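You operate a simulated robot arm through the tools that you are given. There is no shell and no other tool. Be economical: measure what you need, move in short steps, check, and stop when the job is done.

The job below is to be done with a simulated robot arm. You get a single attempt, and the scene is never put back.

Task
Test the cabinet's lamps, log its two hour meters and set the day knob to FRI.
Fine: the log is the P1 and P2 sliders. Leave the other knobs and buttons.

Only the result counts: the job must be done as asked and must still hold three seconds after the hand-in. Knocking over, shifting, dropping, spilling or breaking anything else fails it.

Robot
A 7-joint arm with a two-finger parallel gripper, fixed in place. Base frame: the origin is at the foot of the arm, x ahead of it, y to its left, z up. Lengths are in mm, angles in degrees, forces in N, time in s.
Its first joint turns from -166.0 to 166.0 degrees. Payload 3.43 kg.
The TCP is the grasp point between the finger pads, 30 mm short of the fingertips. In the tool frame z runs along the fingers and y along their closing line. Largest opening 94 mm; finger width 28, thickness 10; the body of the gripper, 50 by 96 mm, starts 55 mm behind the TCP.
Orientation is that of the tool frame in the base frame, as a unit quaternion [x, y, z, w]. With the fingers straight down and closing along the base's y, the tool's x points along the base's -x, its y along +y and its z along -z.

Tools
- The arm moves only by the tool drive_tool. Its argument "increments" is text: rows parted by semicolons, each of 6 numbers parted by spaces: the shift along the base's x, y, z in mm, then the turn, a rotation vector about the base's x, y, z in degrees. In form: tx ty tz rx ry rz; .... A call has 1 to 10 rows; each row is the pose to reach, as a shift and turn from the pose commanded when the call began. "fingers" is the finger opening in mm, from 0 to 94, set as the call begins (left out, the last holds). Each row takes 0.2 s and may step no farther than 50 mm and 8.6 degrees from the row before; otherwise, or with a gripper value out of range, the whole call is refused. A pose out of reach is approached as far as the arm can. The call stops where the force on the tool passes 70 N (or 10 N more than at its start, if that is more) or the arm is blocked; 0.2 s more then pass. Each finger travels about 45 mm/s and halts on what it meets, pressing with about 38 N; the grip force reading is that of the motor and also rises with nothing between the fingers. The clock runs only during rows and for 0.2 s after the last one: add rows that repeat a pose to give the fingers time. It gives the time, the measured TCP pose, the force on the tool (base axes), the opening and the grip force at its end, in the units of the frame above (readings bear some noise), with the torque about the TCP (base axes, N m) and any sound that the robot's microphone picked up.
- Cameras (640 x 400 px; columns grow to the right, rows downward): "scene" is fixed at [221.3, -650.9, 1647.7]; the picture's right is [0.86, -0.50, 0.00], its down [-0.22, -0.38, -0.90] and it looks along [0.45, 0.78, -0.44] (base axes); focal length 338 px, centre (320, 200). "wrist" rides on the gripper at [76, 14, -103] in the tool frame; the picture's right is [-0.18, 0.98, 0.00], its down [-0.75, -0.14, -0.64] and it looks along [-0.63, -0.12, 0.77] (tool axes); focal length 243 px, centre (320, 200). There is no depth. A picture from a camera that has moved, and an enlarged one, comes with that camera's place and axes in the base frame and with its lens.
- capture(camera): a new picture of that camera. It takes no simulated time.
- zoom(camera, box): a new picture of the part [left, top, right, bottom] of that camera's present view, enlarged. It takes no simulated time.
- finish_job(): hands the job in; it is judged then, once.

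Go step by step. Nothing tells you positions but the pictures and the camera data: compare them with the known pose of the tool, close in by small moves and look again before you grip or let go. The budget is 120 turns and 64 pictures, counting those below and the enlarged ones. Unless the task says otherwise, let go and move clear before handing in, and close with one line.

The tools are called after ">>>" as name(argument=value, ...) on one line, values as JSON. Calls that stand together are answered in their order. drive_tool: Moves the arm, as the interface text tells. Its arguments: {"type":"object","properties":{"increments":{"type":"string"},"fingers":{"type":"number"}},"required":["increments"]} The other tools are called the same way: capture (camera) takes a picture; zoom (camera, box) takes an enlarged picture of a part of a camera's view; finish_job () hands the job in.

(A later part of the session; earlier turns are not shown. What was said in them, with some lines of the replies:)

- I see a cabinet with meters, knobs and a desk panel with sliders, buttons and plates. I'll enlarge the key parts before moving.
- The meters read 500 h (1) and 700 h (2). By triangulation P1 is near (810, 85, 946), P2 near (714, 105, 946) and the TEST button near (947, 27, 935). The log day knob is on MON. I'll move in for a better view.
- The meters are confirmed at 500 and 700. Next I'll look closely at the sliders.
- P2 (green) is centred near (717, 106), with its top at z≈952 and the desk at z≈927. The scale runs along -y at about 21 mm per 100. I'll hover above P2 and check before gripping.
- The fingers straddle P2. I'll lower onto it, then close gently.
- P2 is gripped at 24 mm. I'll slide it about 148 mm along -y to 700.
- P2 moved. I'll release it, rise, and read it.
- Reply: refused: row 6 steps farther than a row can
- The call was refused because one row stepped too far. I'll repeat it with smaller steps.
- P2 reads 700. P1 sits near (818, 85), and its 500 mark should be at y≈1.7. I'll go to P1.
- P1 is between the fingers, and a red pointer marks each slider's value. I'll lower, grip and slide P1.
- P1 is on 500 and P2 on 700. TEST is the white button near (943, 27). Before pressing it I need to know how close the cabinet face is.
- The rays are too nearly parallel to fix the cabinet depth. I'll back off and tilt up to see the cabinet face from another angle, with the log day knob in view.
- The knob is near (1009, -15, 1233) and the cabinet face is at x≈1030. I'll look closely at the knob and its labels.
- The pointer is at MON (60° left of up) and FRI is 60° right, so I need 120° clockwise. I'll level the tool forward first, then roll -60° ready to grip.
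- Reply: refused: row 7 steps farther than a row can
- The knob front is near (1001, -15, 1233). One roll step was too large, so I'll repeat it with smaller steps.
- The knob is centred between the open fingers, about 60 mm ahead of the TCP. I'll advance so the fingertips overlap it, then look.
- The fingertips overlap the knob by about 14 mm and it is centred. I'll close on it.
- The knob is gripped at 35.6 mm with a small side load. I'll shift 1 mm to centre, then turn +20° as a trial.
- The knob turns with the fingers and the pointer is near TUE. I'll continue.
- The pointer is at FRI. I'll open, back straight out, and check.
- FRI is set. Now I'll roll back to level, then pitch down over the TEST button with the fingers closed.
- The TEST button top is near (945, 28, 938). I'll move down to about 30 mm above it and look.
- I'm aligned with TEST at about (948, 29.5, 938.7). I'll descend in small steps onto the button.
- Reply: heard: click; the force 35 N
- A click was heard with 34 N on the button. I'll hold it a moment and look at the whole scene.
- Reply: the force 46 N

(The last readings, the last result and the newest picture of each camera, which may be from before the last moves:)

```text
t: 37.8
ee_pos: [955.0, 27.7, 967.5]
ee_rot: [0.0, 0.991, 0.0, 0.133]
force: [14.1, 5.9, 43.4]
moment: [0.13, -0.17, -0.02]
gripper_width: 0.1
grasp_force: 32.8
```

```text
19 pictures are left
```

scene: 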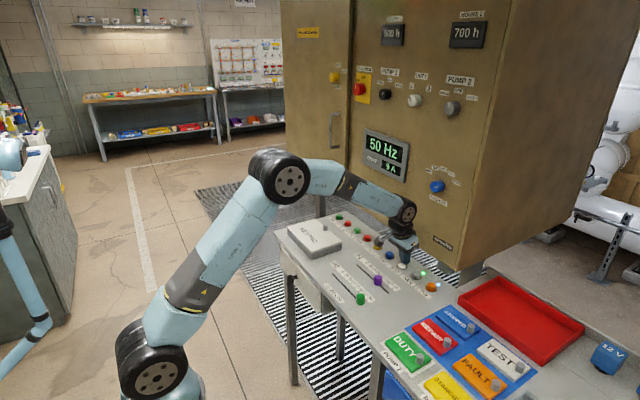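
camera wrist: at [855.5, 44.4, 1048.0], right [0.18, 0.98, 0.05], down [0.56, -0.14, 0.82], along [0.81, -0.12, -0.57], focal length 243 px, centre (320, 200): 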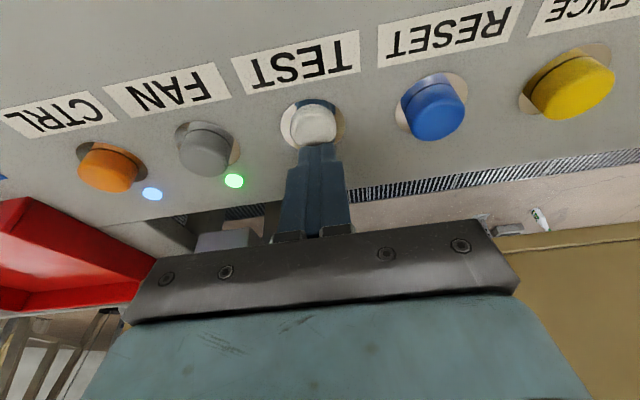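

The button is fully pressed. I'll release, move clear, and check everything.

>>> drive_tool(increments="0 0 15 0 0 0; 0 0 50 0 0 0; -30 0 85 0 0 0; -65 0 115 0 0 0; -105 0 140 0 0 0; -145 0 165 0 0 0; -185 0 190 0 0 0; -225 0 215 0 0 0")

>>> zoom(camera="scene", box=[320, 200, 460, 310])

>>> capture(camera="wrist")

```text
t: 39.6
ee_pos: [730.8, 27.8, 1178.3]
ee_rot: [0.001, 0.992, 0.0, 0.129]
force: [0.6, -0.1, -0.6]
moment: [-0.04, 0.0, 0.02]
gripper_width: 0.0
grasp_force: 32.8
```

```text
3.64 times, centred on (390, 255) of scene
camera zoom: at [221.3, -650.9, 1647.7], right [0.86, -0.5, 0.0], down [-0.22, -0.38, -0.9], along [0.45, 0.78, -0.44], focal length 1229 px, centre (66, 0)
```

zoom: 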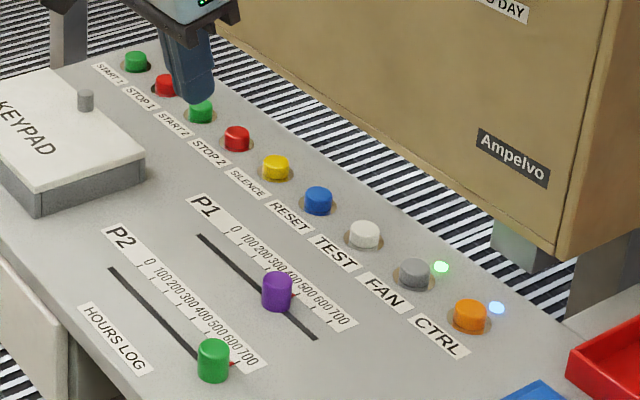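

```text
17 pictures are left
camera wrist: at [631.5, 44.3, 1259.4], right [0.18, 0.98, 0.05], down [0.56, -0.14, 0.81], along [0.81, -0.12, -0.58], focal length 243 px, centre (320, 200)
```

wrist: 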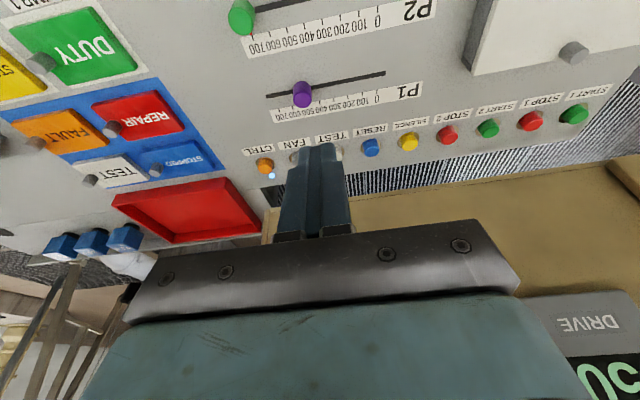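

The TEST button sprang back, and the sliders still read 500 and 700. One last check of the cabinet face.

>>> zoom(camera="scene", box=[280, 0, 520, 210])

>>> zoom(camera="scene", box=[330, 250, 420, 310])

```text
1.90 times, centred on (400, 105) of scene
camera zoom: at [221.3, -650.9, 1647.7], right [0.86, -0.5, 0.0], down [-0.22, -0.38, -0.9], along [0.45, 0.78, -0.44], focal length 644 px, centre (168, 381)
```

zoom: 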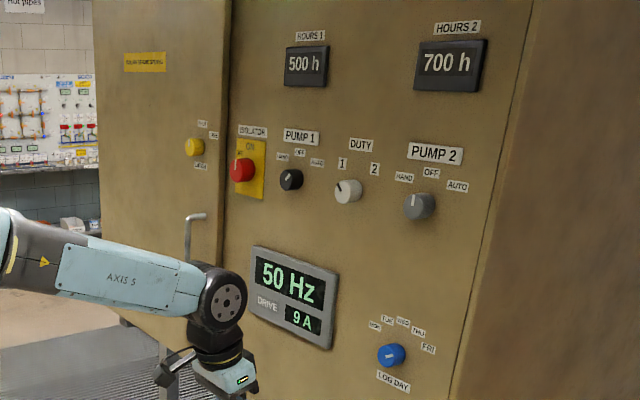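

```text
6.67 times, centred on (375, 280) of scene
camera zoom: at [221.3, -650.9, 1647.7], right [0.86, -0.5, 0.0], down [-0.22, -0.38, -0.9], along [0.45, 0.78, -0.44], focal length 2252 px, centre (-47, -333)
```

zoom: 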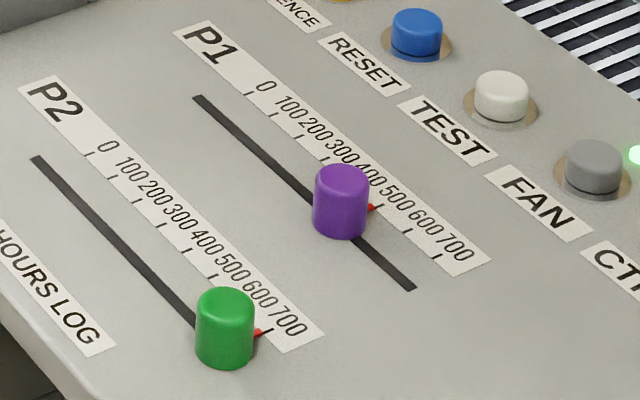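

TEST has been pressed, P1 is on 500, P2 is on 700 and the day knob is on FRI. The arm is clear, so I'm handing in.

>>> finish_job()

```text
The job is handed in.
```

I pressed and released the TEST button (it clicked, but the cabinet lamps were out of view, so I did not see them light), set P1 to 500 and P2 to 700 to match the meters, turned the day knob to FRI, and left every other knob and button alone.
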